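You operate a simulated robot arm through the tools that you are given. There is no shell and no other tool.

Carry out the task below with a simulated robot arm. There is one attempt and no reset: what you move stays moved.

JOB
Press the plain grey relay's cap home, move it to the green relay tray and load relay J.
Fine: dark blue knob back to UP and carriage out first; relay J goes into the carriage's pocket, unpressed; the carriage stays out. Set down upright: plain grey relay.

The check looks at the end state, three seconds after you hand in, the way a careful person would. Anything else that was tipped, shoved, dropped, spilled or broken makes it a failure. Lids that push on must go on centred and level and be pressed home; caps that screw on are set level and turned clockwise until they are tight.

ROBOT AND FRAMES
A 7-joint arm with a two-finger parallel gripper, fixed in place. Base frame: the origin is at the foot of the arm, x ahead of it, y to its left, z up; the work surface is at about z = 780. Units: mm, degrees, N and s.
With the tool pointing down near the work surface it reaches from about 300 to 740 mm from the base axis. Its first joint turns from -115.0 to 115.0 degrees. Payload 3.91 kg.
The tool frame sits at the grasp point between the pads (the TCP): z along the fingers, y along the line on which they close. The tips reach 30 mm beyond it. Largest opening 110 mm; finger width 20, thickness 10; the body of the gripper, 48 by 112 mm, starts 55 mm behind the TCP.
Orientation is that of the tool frame in the base frame, as a unit quaternion [x, y, z, w]. With the fingers straight down and closing along the base's y, the tool's x points along the base's -x, its y along +y and its z along -z.

CONTROLS
- The arm moves only by the tool jog_arm. Its argument "series" is a list of rows, each a list of 7 numbers: the shift along the tool's x, y, z in units of 20 mm (1.0 is 20 mm), then the turn, a rotation vector about the tool's x, y, z in units of 4 degrees (1.0 is 4 degrees), then the finger opening in mm, from 0 to 110. In form: [[x, y, z, wx, wy, wz, jaw], ...]. A call has 1 to 20 rows; each row shifts and turns the commanded pose from where the row before left it, along the tool's axes as they then stand. A call with a number of a shift or a turn outside -1 to 1 is refused whole. A row lasts 0.2 s, in which the tool goes at most 50 mm and 8.6 degrees; a call with a longer step from one row to the next is refused whole, and so is a gripper value outside its range. Where a pose cannot be reached the arm comes as near as it can. A force on the tool above 40 N (or 10 N above the force at the start of the call, whichever is more), or a blocked arm, ends the call early, and 0.2 s more pass. Each finger travels about 108 mm/s and halts on what it meets, pressing with about 25 N; the grip force reading is that of the motor and also rises with nothing between the fingers. The clock runs only during rows and for 0.2 s after the last one: add rows that do not move to give the fingers time. It gives the time, the measured TCP pose, the force on the tool (base axes), the opening and the grip force at its end, in the units of the frame above (readings bear some noise), with the torque about the TCP (base axes, N m) and any sound that the robot's microphone picked up, and new pictures: "show" is both (left out), scene, wrist or none.
- Cameras (640 x 400 px; columns grow to the right, rows downward): "scene" is fixed at [49.6, 498.9, 1361.2]; the picture's right is [-0.58, -0.81, 0.00], its down [-0.32, 0.23, -0.92] and it looks along [0.75, -0.54, -0.39] (base axes); focal length 367 px, centre (320, 200). "wrist" rides on the gripper at [72, 17, -103] in the tool frame; the picture's right is [-0.23, 0.97, 0.00], its down [-0.76, -0.18, -0.62] and it looks along [-0.61, -0.14, 0.78] (tool axes); focal length 222 px, centre (320, 200). There is no depth. A picture from a camera that has moved, and an enlarged one, comes with that camera's place and axes in the base frame and with its lens.
- move_column(by): slides the trunk up (or, below 0, down) by that many mm; the arm rides with it, the base frame stays. It gives what a move gives, with no picture.
- inspect(camera, box): a new picture of the part [left, top, right, bottom] of that camera's present view, enlarged. It takes no simulated time.
- hand_in(): hands the job in; it is judged then, once.

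Places have to be worked out from the pictures, the camera data and where the tool is seen. Open the gripper and draw the arm clear of the work before you hand the job in, unless the task says otherwise.

The tools are called by a JSON object that holds its "op" and its "data". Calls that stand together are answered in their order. jog_arm: Moves the arm, as the interface text tells. Its arguments: {"type":"object","properties":{"series":{"type":"array","items":{"type":"array","items":{"type":"number"}}},"show":{"type":"string","enum":["both","scene","wrist","none"]}},"required":["series"]} The other tools are called the same way: move_column (by) slides the trunk up or down; inspect (camera, box) takes an enlarged picture of a part of a camera's view; hand_in () hands the job in.

At the start:

```text
clock: 0.0
position: [517.9, 162.6, 1130.1]
orientation: [0.0, 1.0, 0.0, 0.0]
contact_force: [-0.4, 1.1, 0.2]
wrist_torque: [0.01, -0.01, 0.0]
grip_width: 109.8
grasp_force: 0.0
trunk travel left (down, up): [-800.0, 190.0]
```

scene: 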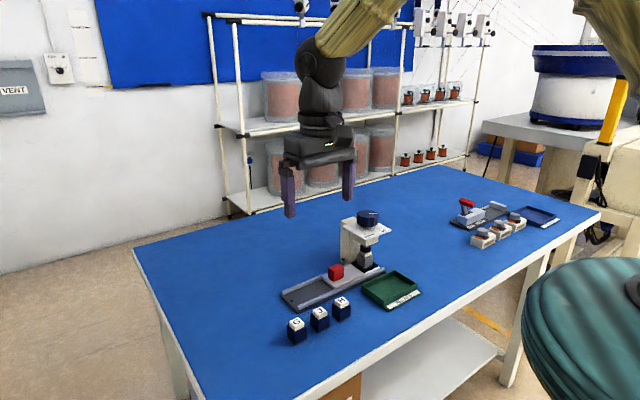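
wrist: 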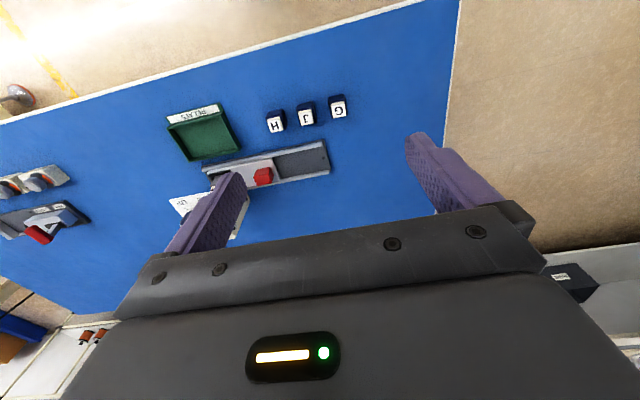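

I start by looking closely at the press, the tray and the relays before moving anything.

{"op": "inspect", "data": {"camera": "scene", "box": [260, 190, 440, 350]}}

{"op": "inspect", "data": {"camera": "scene", "box": [430, 180, 570, 260]}}

{"op": "inspect", "data": {"camera": "wrist", "box": [140, 80, 380, 250]}}

```text
2.50 times, centred on (350, 270) of scene
camera zoom: at [49.6, 498.9, 1361.2], right [-0.58, -0.81, 0.0], down [-0.32, 0.23, -0.92], along [0.75, -0.54, -0.39], focal length 917 px, centre (245, 25)
```

zoom: 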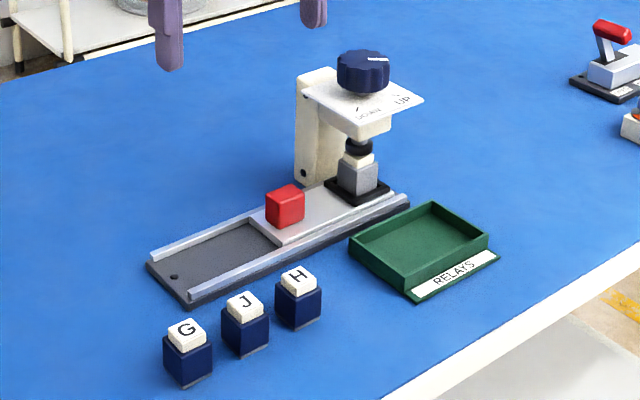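

```text
4.57 times, centred on (500, 220) of scene
camera zoom: at [49.6, 498.9, 1361.2], right [-0.58, -0.81, 0.0], down [-0.32, 0.23, -0.92], along [0.75, -0.54, -0.39], focal length 1678 px, centre (-503, 109)
```

zoom: 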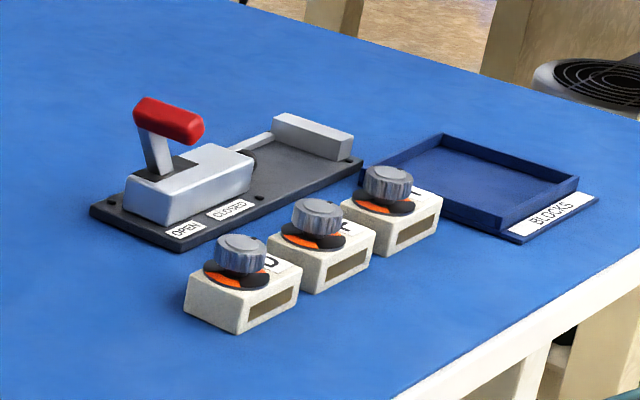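

```text
2.35 times, centred on (260, 165) of wrist
camera zoom: at [445.7, 179.8, 1234.2], right [0.23, 0.97, 0.0], down [0.76, -0.18, 0.62], along [0.61, -0.14, -0.78], focal length 523 px, centre (461, 282)
```

zoom: 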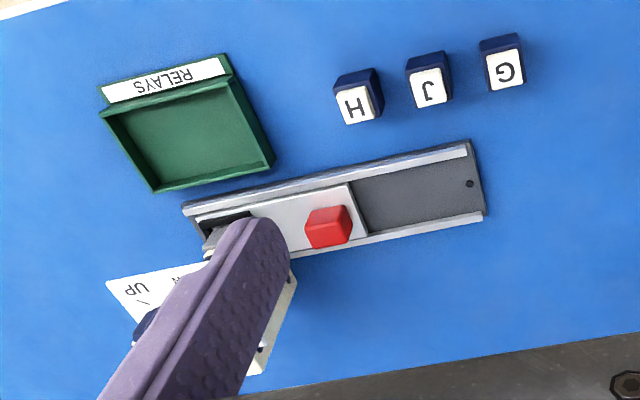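

The press has the grey relay in the carriage pocket under the ram (about x 682, y -110), and the carriage's red handle is near (681, -7). I need closer looks at the knob dial, the relay and J.

{"op": "inspect", "data": {"camera": "scene", "box": [330, 200, 400, 245]}}

{"op": "inspect", "data": {"camera": "scene", "box": [330, 235, 400, 280]}}

{"op": "inspect", "data": {"camera": "scene", "box": [280, 290, 360, 350]}}

{"op": "inspect", "data": {"camera": "scene", "box": [275, 255, 345, 315]}}

```text
8.89 times, centred on (365, 222) of scene
camera zoom: at [49.6, 498.9, 1361.2], right [-0.58, -0.81, 0.0], down [-0.32, 0.23, -0.92], along [0.75, -0.54, -0.39], focal length 3262 px, centre (-80, 0)
```

zoom: 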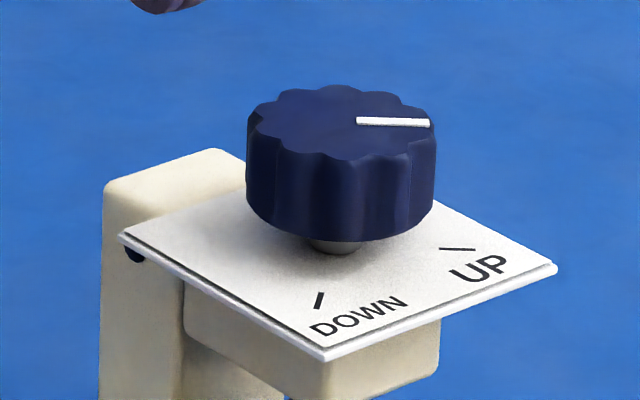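

```text
8.89 times, centred on (365, 258) of scene
camera zoom: at [49.6, 498.9, 1361.2], right [-0.58, -0.81, 0.0], down [-0.32, 0.23, -0.92], along [0.75, -0.54, -0.39], focal length 3262 px, centre (-80, -311)
```

zoom: 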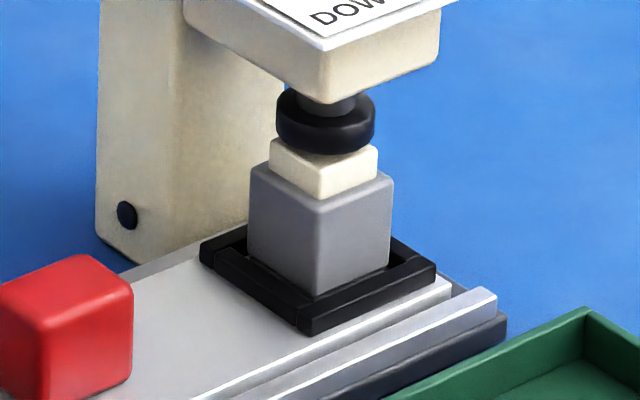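

```text
6.67 times, centred on (320, 320) of scene
camera zoom: at [49.6, 498.9, 1361.2], right [-0.58, -0.81, 0.0], down [-0.32, 0.23, -0.92], along [0.75, -0.54, -0.39], focal length 2446 px, centre (320, -600)
```

zoom: 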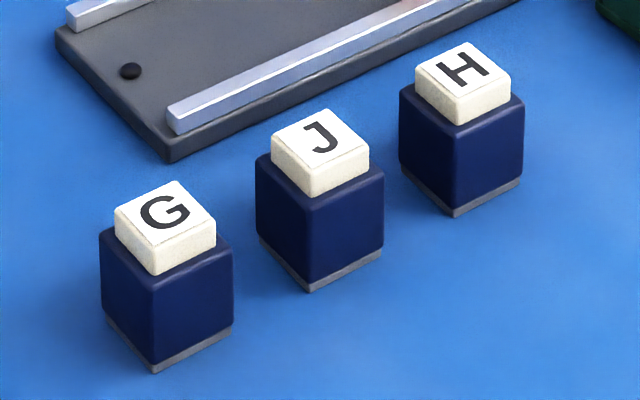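

```text
6.67 times, centred on (310, 285) of scene
camera zoom: at [49.6, 498.9, 1361.2], right [-0.58, -0.81, 0.0], down [-0.32, 0.23, -0.92], along [0.75, -0.54, -0.39], focal length 2446 px, centre (387, -367)
```

zoom: 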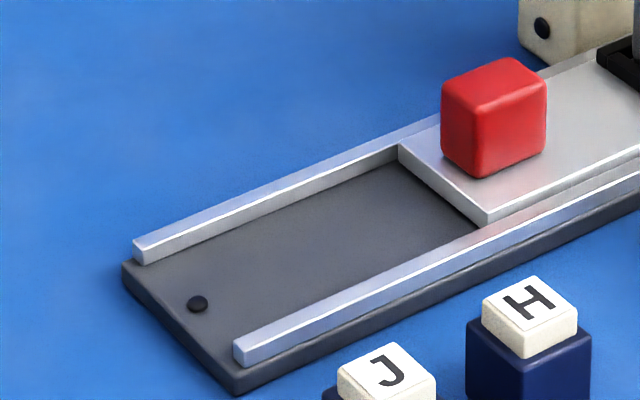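

The knob's white mark points at the UP tick now, and the DOWN tick is roughly 95° clockwise from it seen from above. I move above the press at a safe height to locate the knob with the wrist camera.

{"op": "jog_arm", "data": {"series": [[-0.54, -0.9, 0.2, 0, 0, 0, 110], [-0.54, -0.9, 0.2, 0, 0, 0, 110], [-0.54, -0.9, 0.2, 0, 0, 0, 110], [-0.54, -0.9, 0.2, 0, 0, 0, 110], [-0.54, -0.9, 0.2, 0, 0, 0, 110], [-0.54, -0.9, 0.2, 0, 0, 0, 110], [-0.54, -0.9, 0.2, 0, 0, 0, 110], [-0.54, -0.9, 0.2, 0, 0, 0, 110], [-0.54, -0.9, 0.2, 0, 0, 0, 110], [-0.54, -0.9, 0.2, 0, 0, 0, 110], [-0.54, -0.9, 0.2, 0, 0, 0, 110], [-0.54, -0.9, 0.2, 0, 0, 0, 110], [-0.54, -0.9, 0.2, 0, 0, 0, 110], [-0.54, -0.9, 0.2, 0, 0, 0, 110], [-0.54, -0.9, 0.2, 0, 0, 0, 110], [0, 0, 0, 0, 0, 0, 110]], "show": "both"}}

```text
clock: 3.4
position: [678.5, -107.3, 1068.9]
orientation: [0.0, 1.0, 0.0, 0.0]
contact_force: [-0.2, -0.1, -0.5]
wrist_torque: [0.0, 0.02, -0.01]
grip_width: 110.2
grasp_force: 0.1
trunk travel left (down, up): [-800.0, 190.0]
camera wrist: at [605.8, -90.9, 1173.1], right [0.23, 0.97, 0.0], down [0.76, -0.18, 0.62], along [0.61, -0.14, -0.78], focal length 222 px, centre (320, 200)
```

scene: 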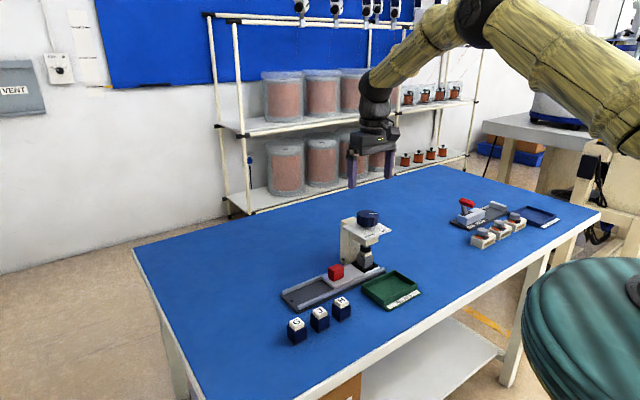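
wrist: 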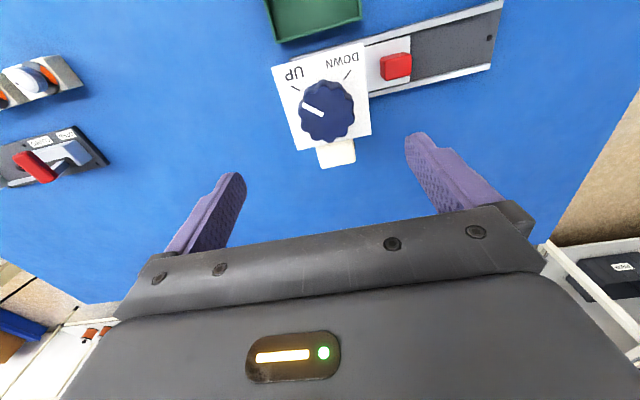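

The knob is visible just ahead of the fingers; I zoom in to measure its position and dial.

{"op": "inspect", "data": {"camera": "wrist", "box": [260, 30, 400, 170]}}

{"op": "inspect", "data": {"camera": "wrist", "box": [360, 0, 520, 110]}}

```text
2.86 times, centred on (330, 100) of wrist
camera zoom: at [605.8, -90.9, 1173.1], right [0.23, 0.97, 0.0], down [0.76, -0.18, 0.62], along [0.61, -0.14, -0.78], focal length 635 px, centre (291, 486)
```

zoom: 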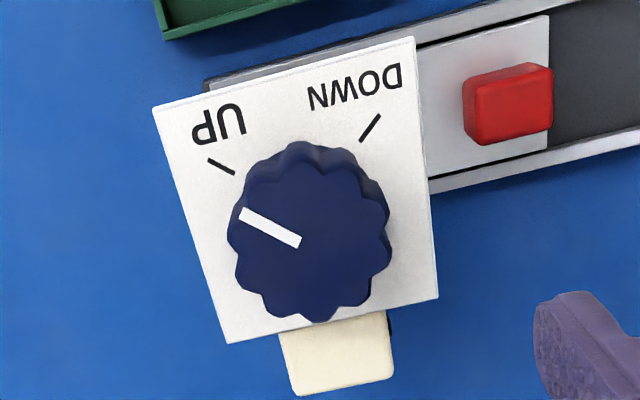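

```text
3.64 times, centred on (440, 55) of wrist
camera zoom: at [605.8, -90.9, 1173.1], right [0.23, 0.97, 0.0], down [0.76, -0.18, 0.62], along [0.61, -0.14, -0.78], focal length 808 px, centre (-116, 727)
```

zoom: 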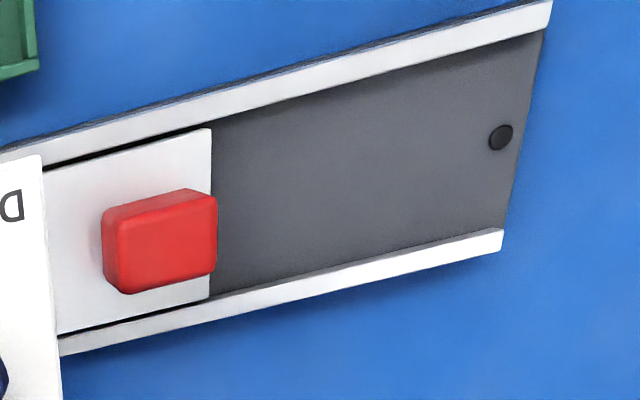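

Combining both views I put the knob axis near (676, -100) with its top at about z 960, UP at roughly -133° and DOWN at +135°. I test in free air that the wrist can turn far enough, first +48° about tool z.

{"op": "jog_arm", "data": {"series": [[0, 0, 0, 0, 0, 1, 110], [0, 0, 0, 0, 0, 1, 110], [0, 0, 0, 0, 0, 1, 110], [0, 0, 0, 0, 0, 1, 110], [0, 0, 0, 0, 0, 1, 110], [0, 0, 0, 0, 0, 1, 110], [0, 0, 0, 0, 0, 1, 110], [0, 0, 0, 0, 0, 1, 110], [0, 0, 0, 0, 0, 1, 110], [0, 0, 0, 0, 0, 1, 110], [0, 0, 0, 0, 0, 1, 110], [0, 0, 0, 0, 0, 1, 110], [0, 0, 0, 0, 0, 1, 110], [0, 0, 0, 0, 0, 1, 110]], "show": "wrist"}}

```text
clock: 6.4
position: [679.5, -107.8, 1070.7]
orientation: [0.47, 0.883, 0.001, 0.0]
contact_force: [0.0, 0.3, 0.7]
wrist_torque: [-0.01, 0.03, 0.01]
grip_width: 109.9
grasp_force: 0.0
trunk travel left (down, up): [-800.0, 190.0]
camera wrist: at [653.1, -38.1, 1174.0], right [0.93, 0.35, 0.0], down [0.28, -0.73, 0.62], along [0.22, -0.58, -0.78], focal length 222 px, centre (320, 200)
```

wrist: 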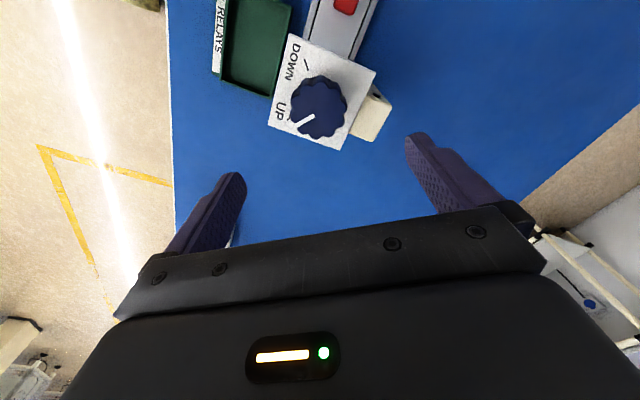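

+56° is reachable. Now I turn back past zero to about -48° (26 rows) to confirm the other side of the range.

{"op": "jog_arm", "data": {"series": [[0, 0, 0, 0, 0, -1, 110], [0, 0, 0, 0, 0, -1, 110], [0, 0, 0, 0, 0, -1, 110], [0, 0, 0, 0, 0, -1, 110], [0, 0, 0, 0, 0, -1, 110], [0, 0, 0, 0, 0, -1, 110], [0, 0, 0, 0, 0, -1, 110], [0, 0, 0, 0, 0, -1, 110], [0, 0, 0, 0, 0, -1, 110], [0, 0, 0, 0, 0, -1, 110], [0, 0, 0, 0, 0, -1, 110], [0, 0, 0, 0, 0, -1, 110], [0, 0, 0, 0, 0, -1, 110], [0, 0, 0, 0, 0, -1, 110], [0, 0, 0, 0, 0, -1, 110], [0, 0, 0, 0, 0, -1, 110], [0, 0, 0, 0, 0, -1, 110], [0, 0, 0, 0, 0, -1, 110], [0, 0, 0, 0, 0, -1, 110], [0, 0, 0, 0, 0, -1, 110]], "show": "none"}}

{"op": "jog_arm", "data": {"series": [[0, 0, 0, 0, 0, -1, 110], [0, 0, 0, 0, 0, -1, 110], [0, 0, 0, 0, 0, -1, 110], [0, 0, 0, 0, 0, -1, 110], [0, 0, 0, 0, 0, -1, 110], [0, 0, 0, 0, 0, -1, 110], [0, 0, 0, 0, 0, 0, 110]], "show": "both"}}

```text
clock: 10.6
position: [681.3, -106.5, 1070.0]
orientation: [-0.208, 0.978, 0.002, 0.0]
contact_force: [0.5, 1.0, 0.0]
wrist_torque: [0.0, 0.01, 0.02]
grip_width: 109.8
grasp_force: 0.1
trunk travel left (down, up): [-800.0, 190.0]
```

```text
clock: 12.2
position: [680.0, -106.3, 1068.8]
orientation: [-0.407, 0.913, 0.0, 0.0]
contact_force: [-0.9, 0.7, -1.2]
wrist_torque: [0.01, -0.04, -0.01]
grip_width: 109.8
grasp_force: 0.1
trunk travel left (down, up): [-800.0, 190.0]
camera wrist: at [618.8, -149.4, 1173.1], right [-0.57, 0.82, 0.0], down [0.64, 0.45, 0.62], along [0.51, 0.36, -0.78], focal length 222 px, centre (320, 200)
```

scene: 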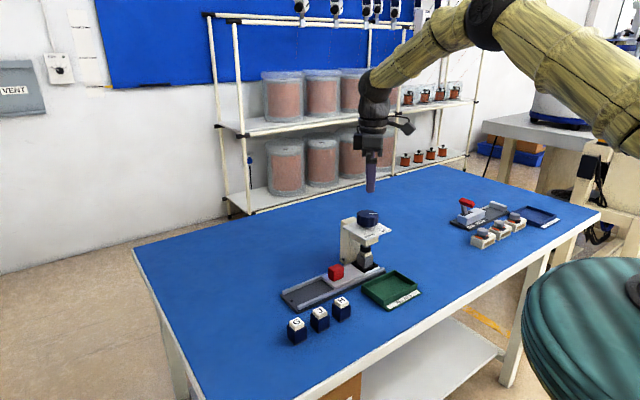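
wrist: 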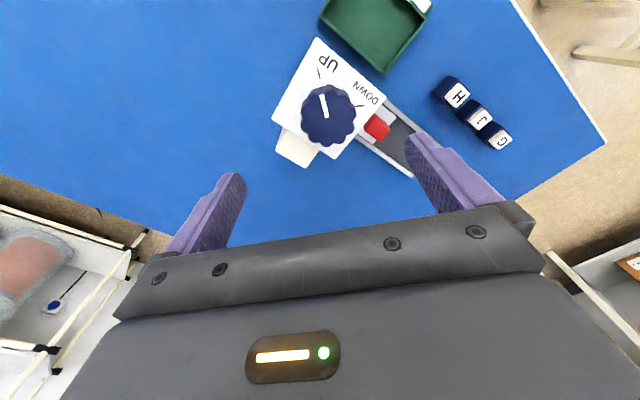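

Both ends of the turn are reachable. I zoom on the knob from this new viewpoint to pin down its axis.

{"op": "inspect", "data": {"camera": "wrist", "box": [260, 30, 400, 170]}}

```text
2.86 times, centred on (330, 100) of wrist
camera zoom: at [618.8, -149.4, 1173.1], right [-0.57, 0.82, 0.0], down [0.64, 0.45, 0.62], along [0.51, 0.36, -0.78], focal length 635 px, centre (291, 486)
```

zoom: 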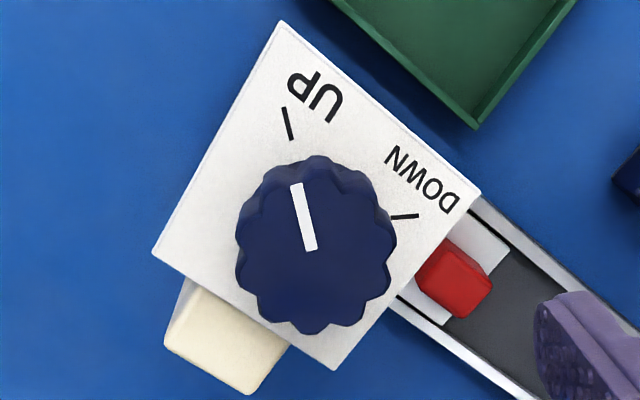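

Second view confirms the knob axis at about (675, -100), top z ≈ 960. I centre over it and come down partway, staying above the knob top with the open fingers, to check alignment.

{"op": "jog_arm", "data": {"series": [[-0.108, 0.433, 0, 0, 0, 0, 110], [0, 0, 0.9, 0, 0, 0, 110], [0, 0, 0.9, 0, 0, 0, 110], [0, 0, 0.9, 0, 0, 0, 110], [0, 0, 0.4, 0, 0, 0, 110], [0, 0, 0, 0, 0, 0, 110]], "show": "both"}}

```text
clock: 13.6
position: [674.9, -100.1, 1007.1]
orientation: [-0.406, 0.914, -0.001, -0.001]
contact_force: [1.4, 0.5, 0.4]
wrist_torque: [0.01, 0.02, -0.03]
grip_width: 110.1
grasp_force: 0.1
trunk travel left (down, up): [-800.0, 190.0]
camera wrist: at [613.1, -142.3, 1111.7], right [-0.57, 0.82, 0.0], down [0.64, 0.45, 0.62], along [0.51, 0.36, -0.78], focal length 222 px, centre (320, 200)
```

scene: 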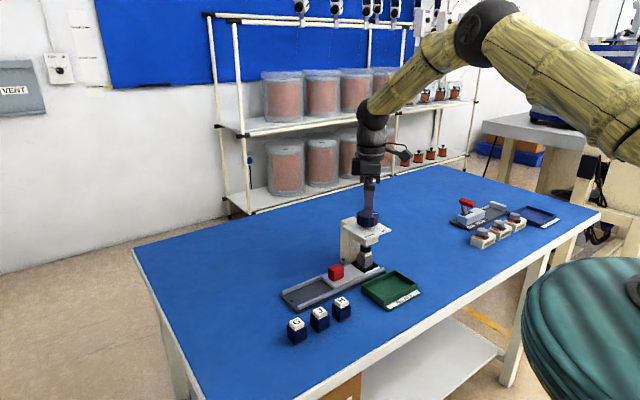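
wrist: 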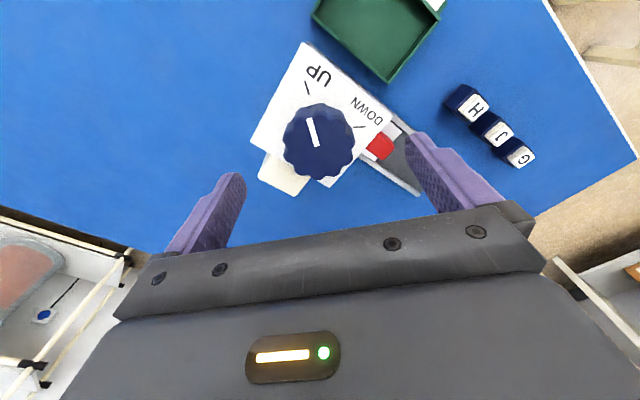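

The knob lines up in the closing direction; I zoom to check the fore-aft alignment.

{"op": "inspect", "data": {"camera": "wrist", "box": [250, 70, 390, 210]}}

{"op": "inspect", "data": {"camera": "scene", "box": [330, 150, 410, 245]}}

```text
2.86 times, centred on (320, 140) of wrist
camera zoom: at [613.1, -142.3, 1111.7], right [-0.57, 0.82, 0.0], down [0.64, 0.45, 0.62], along [0.51, 0.36, -0.78], focal length 635 px, centre (320, 371)
```

zoom: 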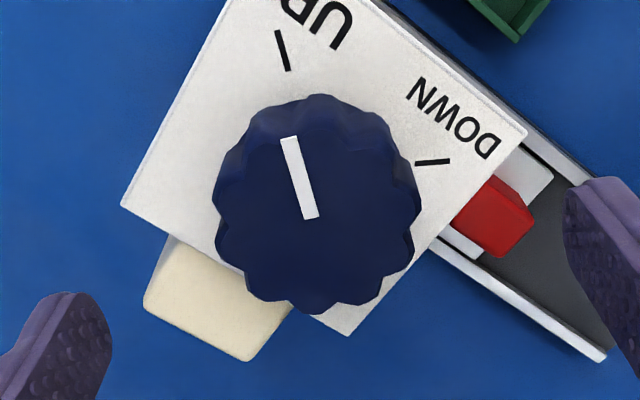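

```text
4.21 times, centred on (370, 198) of scene
camera zoom: at [49.6, 498.9, 1361.2], right [-0.58, -0.81, 0.0], down [-0.32, 0.23, -0.92], along [0.75, -0.54, -0.39], focal length 1545 px, centre (110, 210)
```

zoom: 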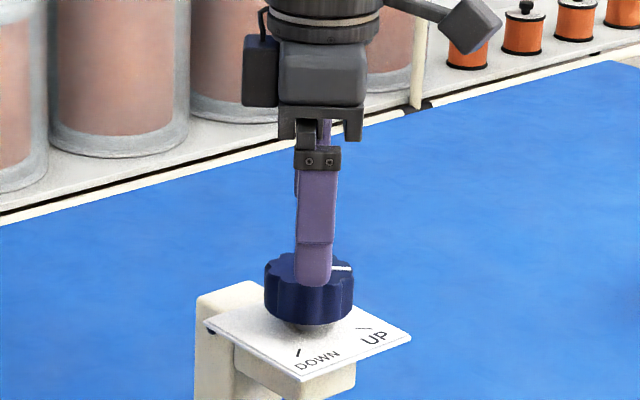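

Averaging the views, the knob axis is at about (675, -100), and its top is somewhere between z 950 and 960. A TCP height of 960 (tips at 930) suits either value, so I lower around the knob with fingers open.

{"op": "jog_arm", "data": {"series": [[0, 0, 0.6, 0, 0, 0, 110], [0, 0, 0.6, 0, 0, 0, 110], [0, 0, 0.6, 0, 0, 0, 110], [0, 0, 0.58, 0, 0, 0, 110], [0, 0, 0, 0, 0, 0, 110]], "show": "both"}}

{"op": "inspect", "data": {"camera": "scene", "box": [330, 170, 410, 260]}}

{"op": "inspect", "data": {"camera": "wrist", "box": [220, 80, 440, 220]}}

```text
clock: 14.8
position: [674.7, -98.3, 960.0]
orientation: [-0.407, 0.913, 0.0, 0.0]
contact_force: [-0.5, 0.6, -0.3]
wrist_torque: [-0.01, -0.01, -0.02]
grip_width: 109.8
grasp_force: 0.0
trunk travel left (down, up): [-800.0, 190.0]
camera wrist: at [613.1, -141.1, 1063.0], right [-0.57, 0.82, 0.0], down [0.64, 0.45, 0.62], along [0.51, 0.36, -0.78], focal length 222 px, centre (320, 200)
```

scene: 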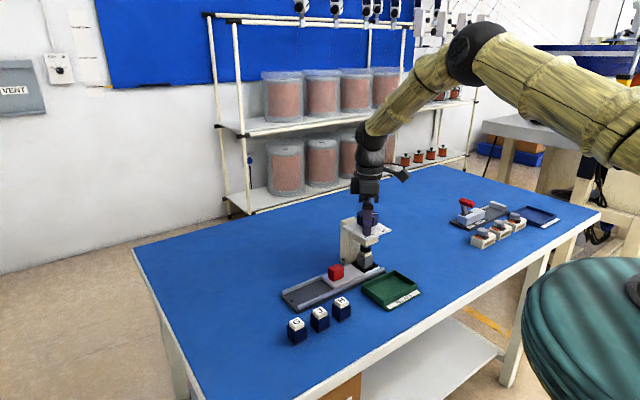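
wrist: 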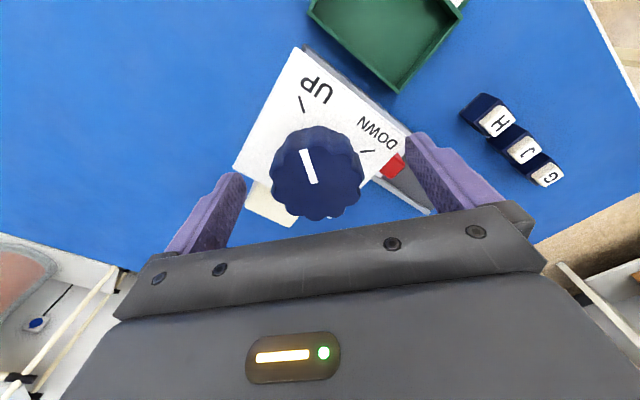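

```text
4.44 times, centred on (370, 215) of scene
camera zoom: at [49.6, 498.9, 1361.2], right [-0.58, -0.81, 0.0], down [-0.32, 0.23, -0.92], along [0.75, -0.54, -0.39], focal length 1631 px, centre (98, 133)
```

zoom: 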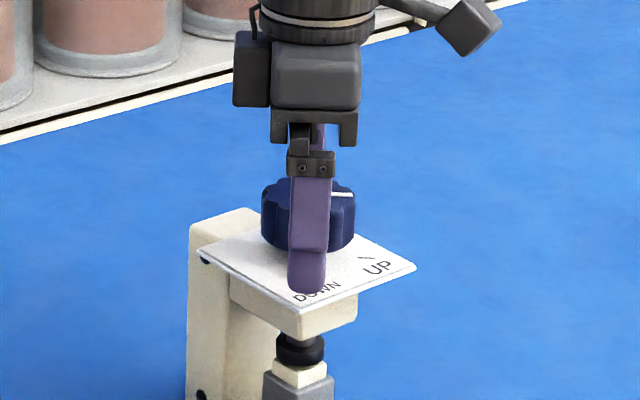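

```text
2.86 times, centred on (330, 150) of wrist
camera zoom: at [613.1, -141.1, 1063.0], right [-0.57, 0.82, 0.0], down [0.64, 0.45, 0.62], along [0.51, 0.36, -0.78], focal length 635 px, centre (291, 343)
```

zoom: 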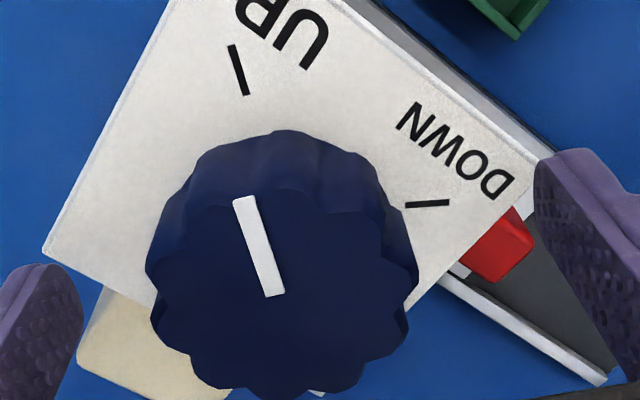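

The knob sits about 1.5 mm toward the left finger; I nudge across and close in stages on it.

{"op": "jog_arm", "data": {"series": [[0, -0.07, 0, 0, 0, 0, 90], [0, 0, 0, 0, 0, 0, 70], [0, 0, 0, 0, 0, 0, 62], [0, 0, 0, 0, 0, 0, 62]], "show": "wrist"}}

{"op": "inspect", "data": {"camera": "wrist", "box": [220, 80, 440, 220]}}

```text
clock: 15.8
position: [674.7, -98.9, 960.1]
orientation: [-0.406, 0.914, 0.0, 0.0]
contact_force: [0.6, -0.1, -0.4]
wrist_torque: [0.03, 0.0, -0.01]
grip_width: 61.9
grasp_force: 0.0
trunk travel left (down, up): [-800.0, 190.0]
camera wrist: at [614.2, -142.2, 1063.9], right [-0.57, 0.82, 0.0], down [0.64, 0.45, 0.62], along [0.51, 0.36, -0.78], focal length 222 px, centre (320, 200)
```

wrist: 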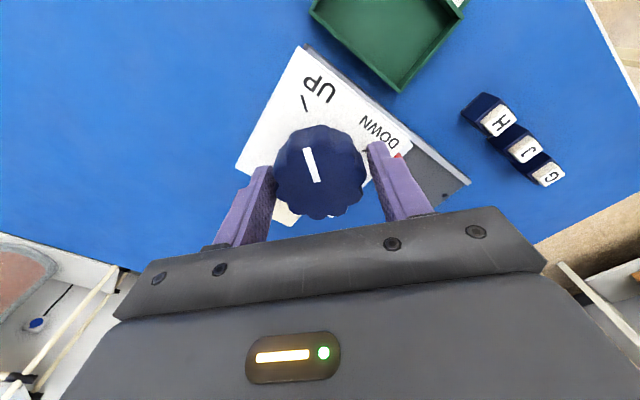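

```text
2.86 times, centred on (330, 150) of wrist
camera zoom: at [614.2, -142.2, 1063.9], right [-0.57, 0.82, 0.0], down [0.64, 0.45, 0.62], along [0.51, 0.36, -0.78], focal length 635 px, centre (291, 343)
```

zoom: 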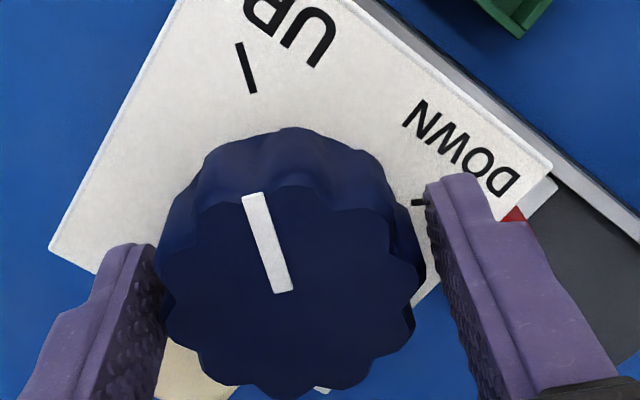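

The knob is now centred between the pads with a few millimetres to spare each side. I close onto it.

{"op": "jog_arm", "data": {"series": [[0, 0, 0, 0, 0, 0, 56], [0, 0, 0, 0, 0, 0, 50], [0, 0, 0, 0, 0, 0, 45], [0, 0, 0, 0, 0, 0, 45]], "show": "wrist"}}

```text
clock: 16.8
position: [675.2, -100.0, 959.4]
orientation: [-0.406, 0.914, -0.001, 0.0]
contact_force: [0.1, -0.7, -2.1]
wrist_torque: [-0.29, -0.48, -0.01]
grip_width: 55.7
grasp_force: 45.4
trunk travel left (down, up): [-800.0, 190.0]
camera wrist: at [614.4, -142.4, 1063.9], right [-0.57, 0.82, 0.0], down [0.64, 0.45, 0.62], along [0.51, 0.36, -0.78], focal length 222 px, centre (320, 200)
```

wrist: 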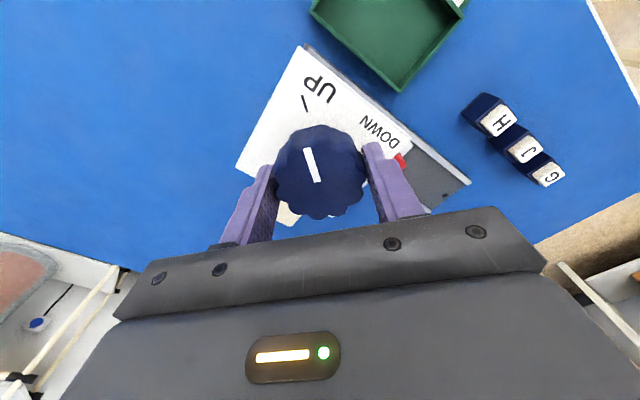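

Gripped at 55.7 mm with almost no side load. I turn clockwise 20° toward DOWN and watch the torque.

{"op": "jog_arm", "data": {"series": [[0, 0, 0, 0, 0, 1, 45], [0, 0, 0, 0, 0, 1, 45], [0, 0, 0, 0, 0, 1, 45], [0, 0, 0, 0, 0, 1, 45], [0, 0, 0, 0, 0, 1, 45]], "show": "both"}}

{"op": "inspect", "data": {"camera": "scene", "box": [330, 190, 410, 280]}}

```text
clock: 18.0
position: [675.8, -99.2, 960.2]
orientation: [-0.241, 0.97, 0.0, 0.0]
contact_force: [-2.0, 0.1, 2.5]
wrist_torque: [0.0, 0.71, 0.05]
grip_width: 55.8
grasp_force: 45.0
trunk travel left (down, up): [-800.0, 190.0]
camera wrist: at [603.7, -119.1, 1063.9], right [-0.26, 0.97, 0.0], down [0.76, 0.2, 0.62], along [0.6, 0.16, -0.78], focal length 222 px, centre (320, 200)
```

scene: 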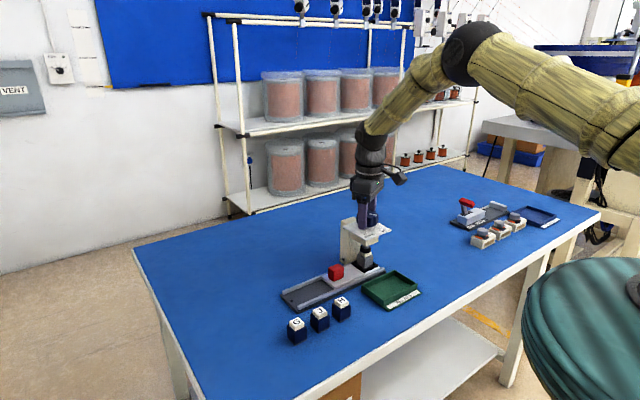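
wrist: 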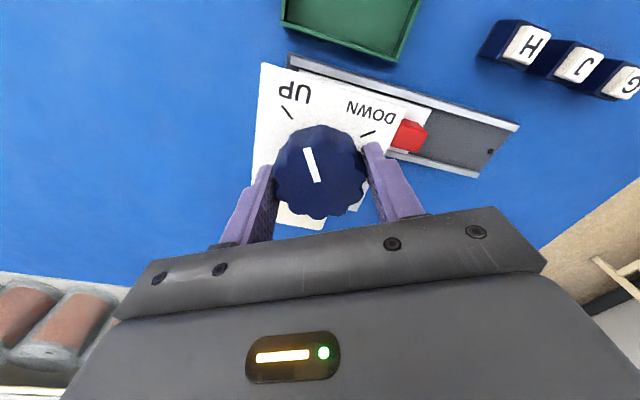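

```text
4.44 times, centred on (370, 235) of scene
camera zoom: at [49.6, 498.9, 1361.2], right [-0.58, -0.81, 0.0], down [-0.32, 0.23, -0.92], along [0.75, -0.54, -0.39], focal length 1631 px, centre (98, 44)
```

zoom: 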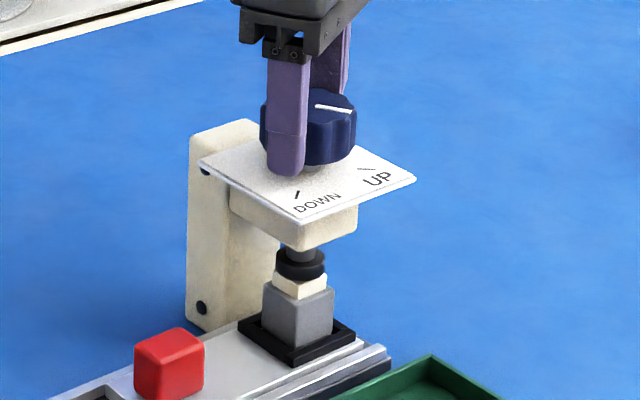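

The knob follows the gripper with little torque, and the ram is coming down onto the cap. I continue another 40°.

{"op": "jog_arm", "data": {"series": [[0, 0, 0, 0, 0, 1, 45], [0, 0, 0, 0, 0, 1, 45], [0, 0, 0, 0, 0, 1, 45], [0, 0, 0, 0, 0, 1, 45], [0, 0, 0, 0, 0, 1, 45], [0, 0, 0, 0, 0, 1, 45], [0, 0, 0, 0, 0, 1, 45], [0, 0, 0, 0, 0, 1, 45], [0, 0, 0, 0, 0, 1, 45], [0, 0, 0, 0, 0, 1, 45]], "show": "wrist"}}

{"op": "inspect", "data": {"camera": "scene", "box": [330, 190, 410, 280]}}

```text
clock: 20.2
position: [675.9, -101.2, 959.9]
orientation: [0.106, 0.994, 0.0, -0.002]
contact_force: [-10.5, 0.2, -10.3]
wrist_torque: [-0.37, -0.07, 0.23]
grip_width: 55.9
grasp_force: 44.8
trunk travel left (down, up): [-800.0, 190.0]
camera wrist: at [608.8, -69.1, 1064.1], right [0.43, 0.9, 0.0], down [0.71, -0.33, 0.62], along [0.56, -0.27, -0.78], focal length 222 px, centre (320, 200)
```

wrist: 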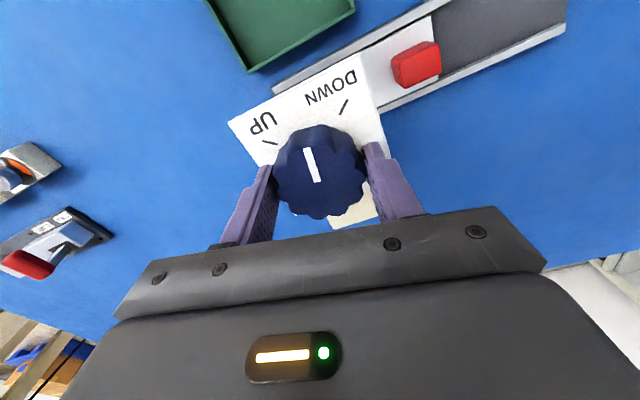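

```text
4.44 times, centred on (370, 235) of scene
camera zoom: at [49.6, 498.9, 1361.2], right [-0.58, -0.81, 0.0], down [-0.32, 0.23, -0.92], along [0.75, -0.54, -0.39], focal length 1631 px, centre (98, 44)
```

zoom: 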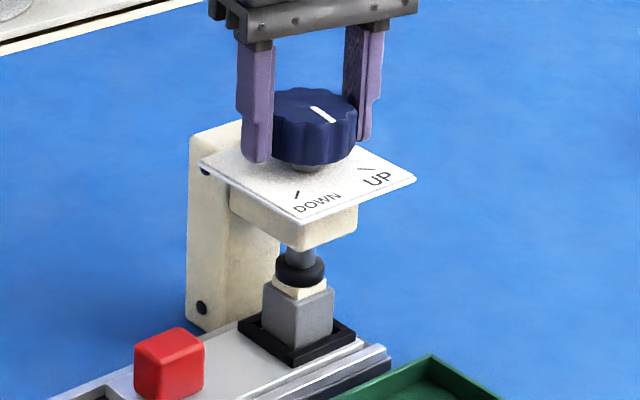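

The mark is now past the middle and the ram is pressing the cap down. I continue 20° more.

{"op": "jog_arm", "data": {"series": [[0, 0, 0, 0, 0, 1, 45], [0, 0, 0, 0, 0, 1, 45], [0, 0, 0, 0, 0, 1, 45], [0, 0, 0, 0, 0, 1, 45], [0, 0, 0, 0, 0, 1, 45]], "show": "wrist"}}

{"op": "inspect", "data": {"camera": "scene", "box": [330, 190, 410, 280]}}

{"op": "inspect", "data": {"camera": "wrist", "box": [220, 60, 440, 220]}}

```text
clock: 21.4
position: [676.1, -99.7, 960.2]
orientation: [0.276, 0.961, 0.0, 0.0]
contact_force: [-12.7, -0.9, -14.4]
wrist_torque: [0.86, 0.32, 0.21]
grip_width: 56.0
grasp_force: 44.9
trunk travel left (down, up): [-800.0, 190.0]
camera wrist: at [623.5, -48.4, 1064.2], right [0.71, 0.7, 0.0], down [0.55, -0.56, 0.62], along [0.44, -0.44, -0.78], focal length 222 px, centre (320, 200)
```

wrist: 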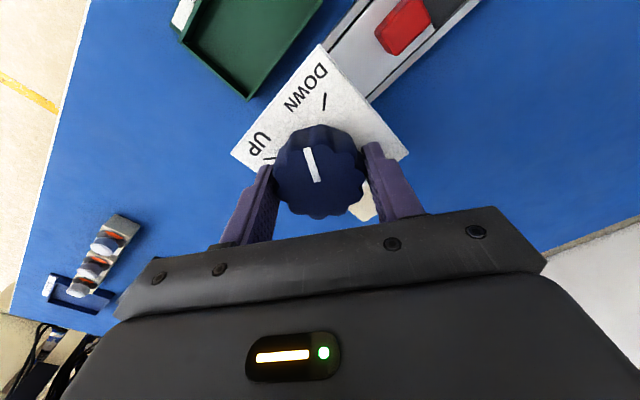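

```text
4.44 times, centred on (370, 235) of scene
camera zoom: at [49.6, 498.9, 1361.2], right [-0.58, -0.81, 0.0], down [-0.32, 0.23, -0.92], along [0.75, -0.54, -0.39], focal length 1631 px, centre (98, 44)
```

zoom: 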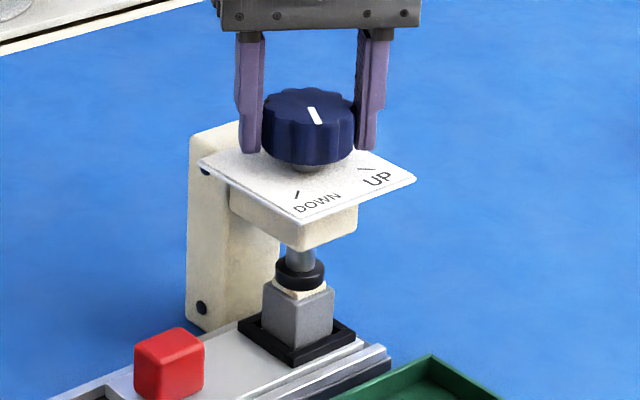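

```text
2.50 times, centred on (330, 140) of wrist
camera zoom: at [623.5, -48.4, 1064.2], right [0.71, 0.7, 0.0], down [0.55, -0.56, 0.62], along [0.44, -0.44, -0.78], focal length 555 px, centre (295, 350)
```

zoom: 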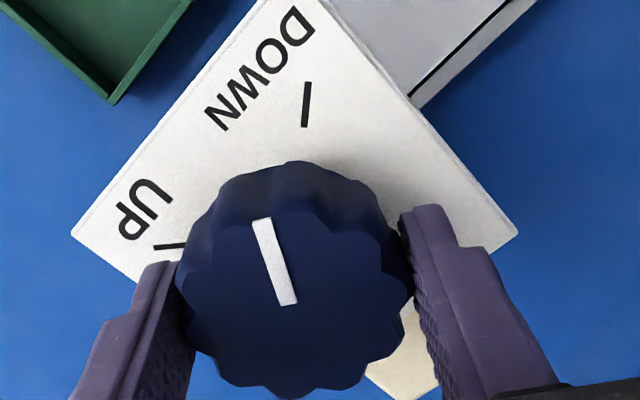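

About 15° remain to the DOWN tick and the cap still shows a thin rim. I turn 12° more.

{"op": "jog_arm", "data": {"series": [[0, 0, 0, 0, 0, 1, 45], [0, 0, 0, 0, 0, 1, 45], [0, 0, 0, 0, 0, 1, 45], [0, 0, 0, 0, 0, 0, 45]], "show": "wrist"}}

{"op": "inspect", "data": {"camera": "scene", "box": [330, 190, 410, 280]}}

{"op": "inspect", "data": {"camera": "wrist", "box": [220, 60, 440, 220]}}

```text
clock: 22.4
position: [675.7, -101.1, 960.1]
orientation: [0.377, 0.926, -0.001, -0.001]
contact_force: [-16.3, -2.9, -22.7]
wrist_torque: [-0.12, -0.84, 0.11]
grip_width: 55.9
grasp_force: 45.3
trunk travel left (down, up): [-800.0, 190.0]
camera wrist: at [635.6, -38.7, 1064.2], right [0.84, 0.54, 0.0], down [0.42, -0.66, 0.62], along [0.34, -0.52, -0.78], focal length 222 px, centre (320, 200)
```

wrist: 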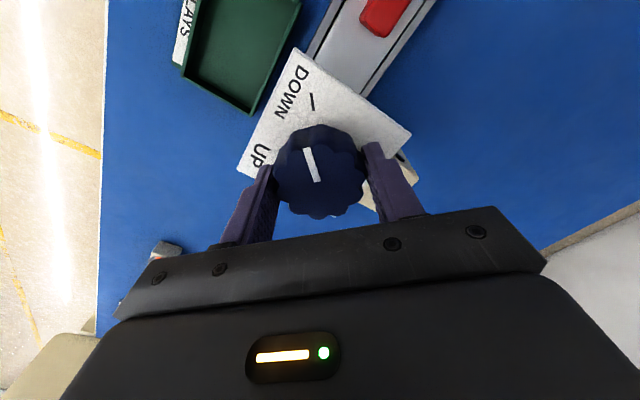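

```text
4.44 times, centred on (370, 235) of scene
camera zoom: at [49.6, 498.9, 1361.2], right [-0.58, -0.81, 0.0], down [-0.32, 0.23, -0.92], along [0.75, -0.54, -0.39], focal length 1631 px, centre (98, 44)
```

zoom: 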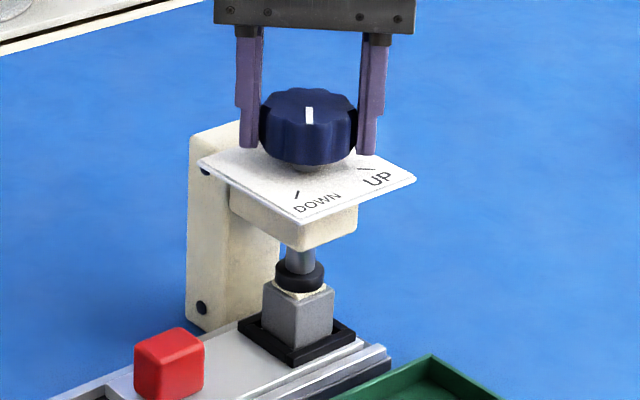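

```text
2.50 times, centred on (330, 140) of wrist
camera zoom: at [635.6, -38.7, 1064.2], right [0.84, 0.54, 0.0], down [0.42, -0.66, 0.62], along [0.34, -0.52, -0.78], focal length 555 px, centre (295, 350)
```

zoom: 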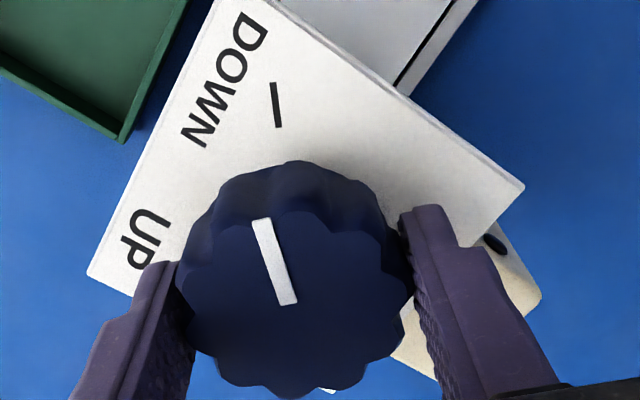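

The mark needs roughly 12° more to reach the DOWN tick; forces are building (pulling down and toward -x), so I ease the tool 1 mm that way while turning.

{"op": "jog_arm", "data": {"series": [[0.036, -0.035, 0.075, 0, 0, 0, 45], [0, 0, 0, 0, 0, 0, 45]], "show": "none"}}

{"op": "jog_arm", "data": {"series": [[0, 0, 0, 0, 0, 1, 45], [0, 0, 0, 0, 0, 1, 45], [0, 0, 0, 0, 0, 0, 45]], "show": "wrist"}}

{"op": "inspect", "data": {"camera": "scene", "box": [330, 190, 410, 280]}}

{"op": "inspect", "data": {"camera": "wrist", "box": [220, 60, 440, 220]}}

```text
clock: 23.0
position: [675.8, -99.2, 961.8]
orientation: [0.375, 0.927, 0.001, 0.0]
contact_force: [-8.8, -6.3, -6.1]
wrist_torque: [0.19, 1.45, 0.1]
grip_width: 55.8
grasp_force: 44.9
trunk travel left (down, up): [-800.0, 190.0]
```

```text
clock: 23.8
position: [676.1, -101.6, 960.5]
orientation: [0.439, 0.899, 0.001, 0.0]
contact_force: [-3.2, -6.6, 3.1]
wrist_torque: [-0.17, 1.3, 0.12]
grip_width: 55.9
grasp_force: 45.0
trunk travel left (down, up): [-800.0, 190.0]
camera wrist: at [644.0, -33.9, 1064.1], right [0.91, 0.42, 0.0], down [0.33, -0.71, 0.62], along [0.26, -0.57, -0.78], focal length 222 px, centre (320, 200)
```

wrist: 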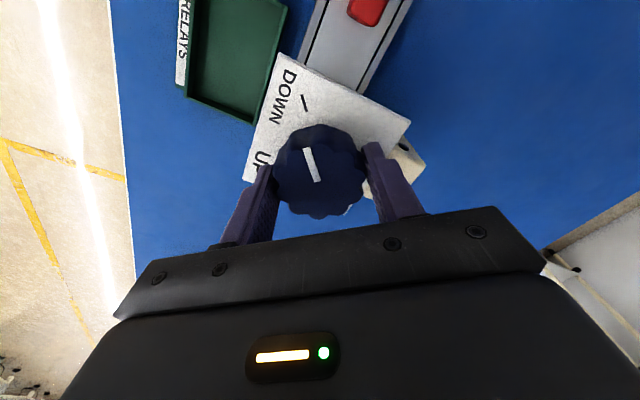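

```text
4.44 times, centred on (370, 235) of scene
camera zoom: at [49.6, 498.9, 1361.2], right [-0.58, -0.81, 0.0], down [-0.32, 0.23, -0.92], along [0.75, -0.54, -0.39], focal length 1631 px, centre (98, 44)
```

zoom: 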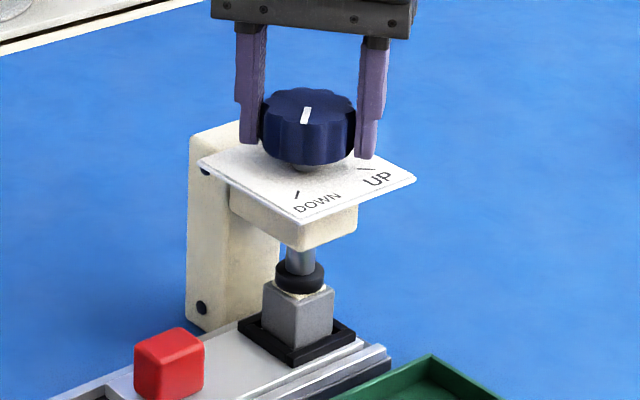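

```text
2.50 times, centred on (330, 140) of wrist
camera zoom: at [644.0, -33.9, 1064.1], right [0.91, 0.42, 0.0], down [0.33, -0.71, 0.62], along [0.26, -0.57, -0.78], focal length 555 px, centre (295, 350)
```

zoom: 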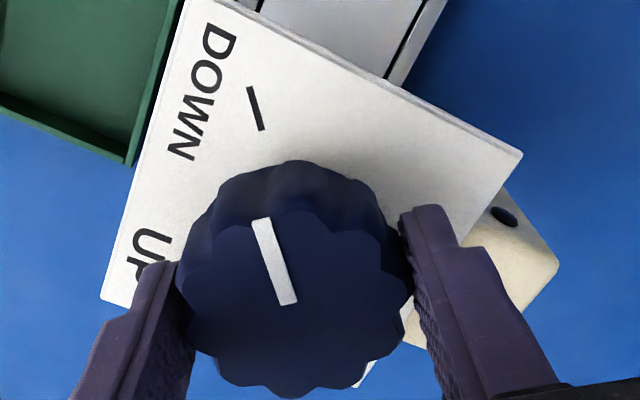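

The mark now looks parallel to the DOWN tick. I check the cap and the dial at high zoom before deciding whether it is fully home.

{"op": "inspect", "data": {"camera": "scene", "box": [345, 240, 385, 265]}}

{"op": "inspect", "data": {"camera": "scene", "box": [350, 200, 400, 240]}}

```text
16.00 times, centred on (365, 252) of scene
camera zoom: at [49.6, 498.9, 1361.2], right [-0.58, -0.81, 0.0], down [-0.32, 0.23, -0.92], along [0.75, -0.54, -0.39], focal length 5872 px, centre (-400, -640)
```

zoom: 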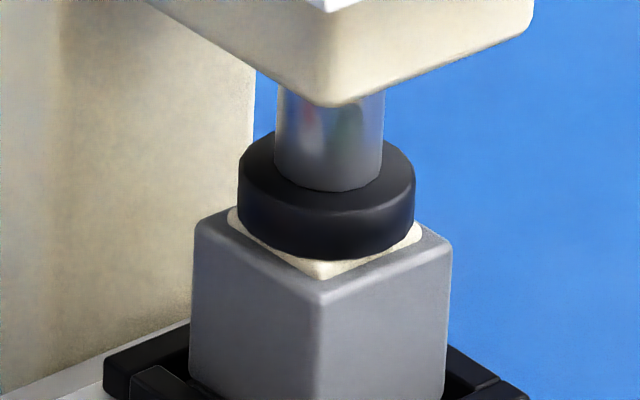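

```text
10.00 times, centred on (375, 220) of scene
camera zoom: at [49.6, 498.9, 1361.2], right [-0.58, -0.81, 0.0], down [-0.32, 0.23, -0.92], along [0.75, -0.54, -0.39], focal length 3670 px, centre (-230, 0)
```

zoom: 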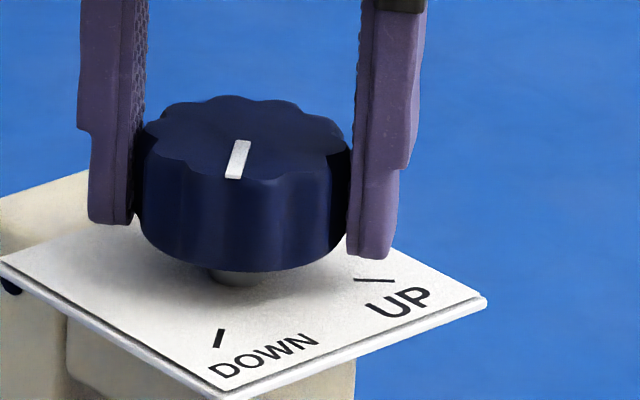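

The mark is within a couple of degrees of DOWN and the cap is nearly flush. I turn another 4° gently to reach the end of travel and watch the torque.

{"op": "jog_arm", "data": {"series": [[0, 0, 0, 0, 0, 0.5, 45], [0, 0, 0, 0, 0, 0.5, 45], [0, 0, 0, 0, 0, 0, 45]], "show": "wrist"}}

{"op": "inspect", "data": {"camera": "scene", "box": [345, 240, 385, 265]}}

{"op": "inspect", "data": {"camera": "scene", "box": [350, 200, 400, 240]}}

```text
clock: 24.6
position: [675.8, -99.8, 959.8]
orientation: [0.47, 0.883, 0.001, 0.002]
contact_force: [0.0, -6.9, 6.4]
wrist_torque: [-0.13, 0.04, 0.13]
grip_width: 55.6
grasp_force: 44.6
trunk travel left (down, up): [-800.0, 190.0]
camera wrist: at [648.7, -31.9, 1064.1], right [0.93, 0.35, 0.0], down [0.28, -0.73, 0.62], along [0.22, -0.58, -0.78], focal length 222 px, centre (320, 200)
```

wrist: 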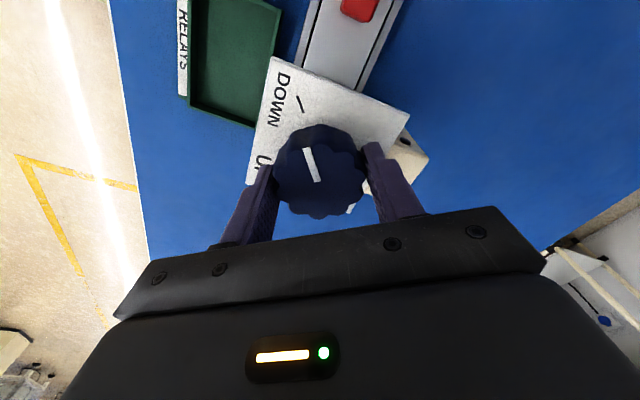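

```text
16.00 times, centred on (365, 252) of scene
camera zoom: at [49.6, 498.9, 1361.2], right [-0.58, -0.81, 0.0], down [-0.32, 0.23, -0.92], along [0.75, -0.54, -0.39], focal length 5872 px, centre (-400, -640)
```

zoom: 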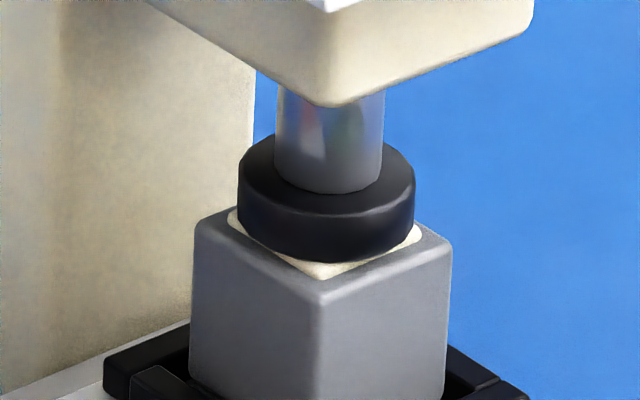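

```text
10.00 times, centred on (375, 220) of scene
camera zoom: at [49.6, 498.9, 1361.2], right [-0.58, -0.81, 0.0], down [-0.32, 0.23, -0.92], along [0.75, -0.54, -0.39], focal length 3670 px, centre (-230, 0)
```

zoom: 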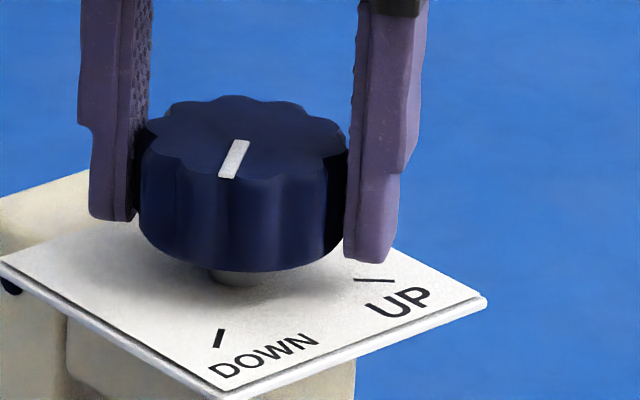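

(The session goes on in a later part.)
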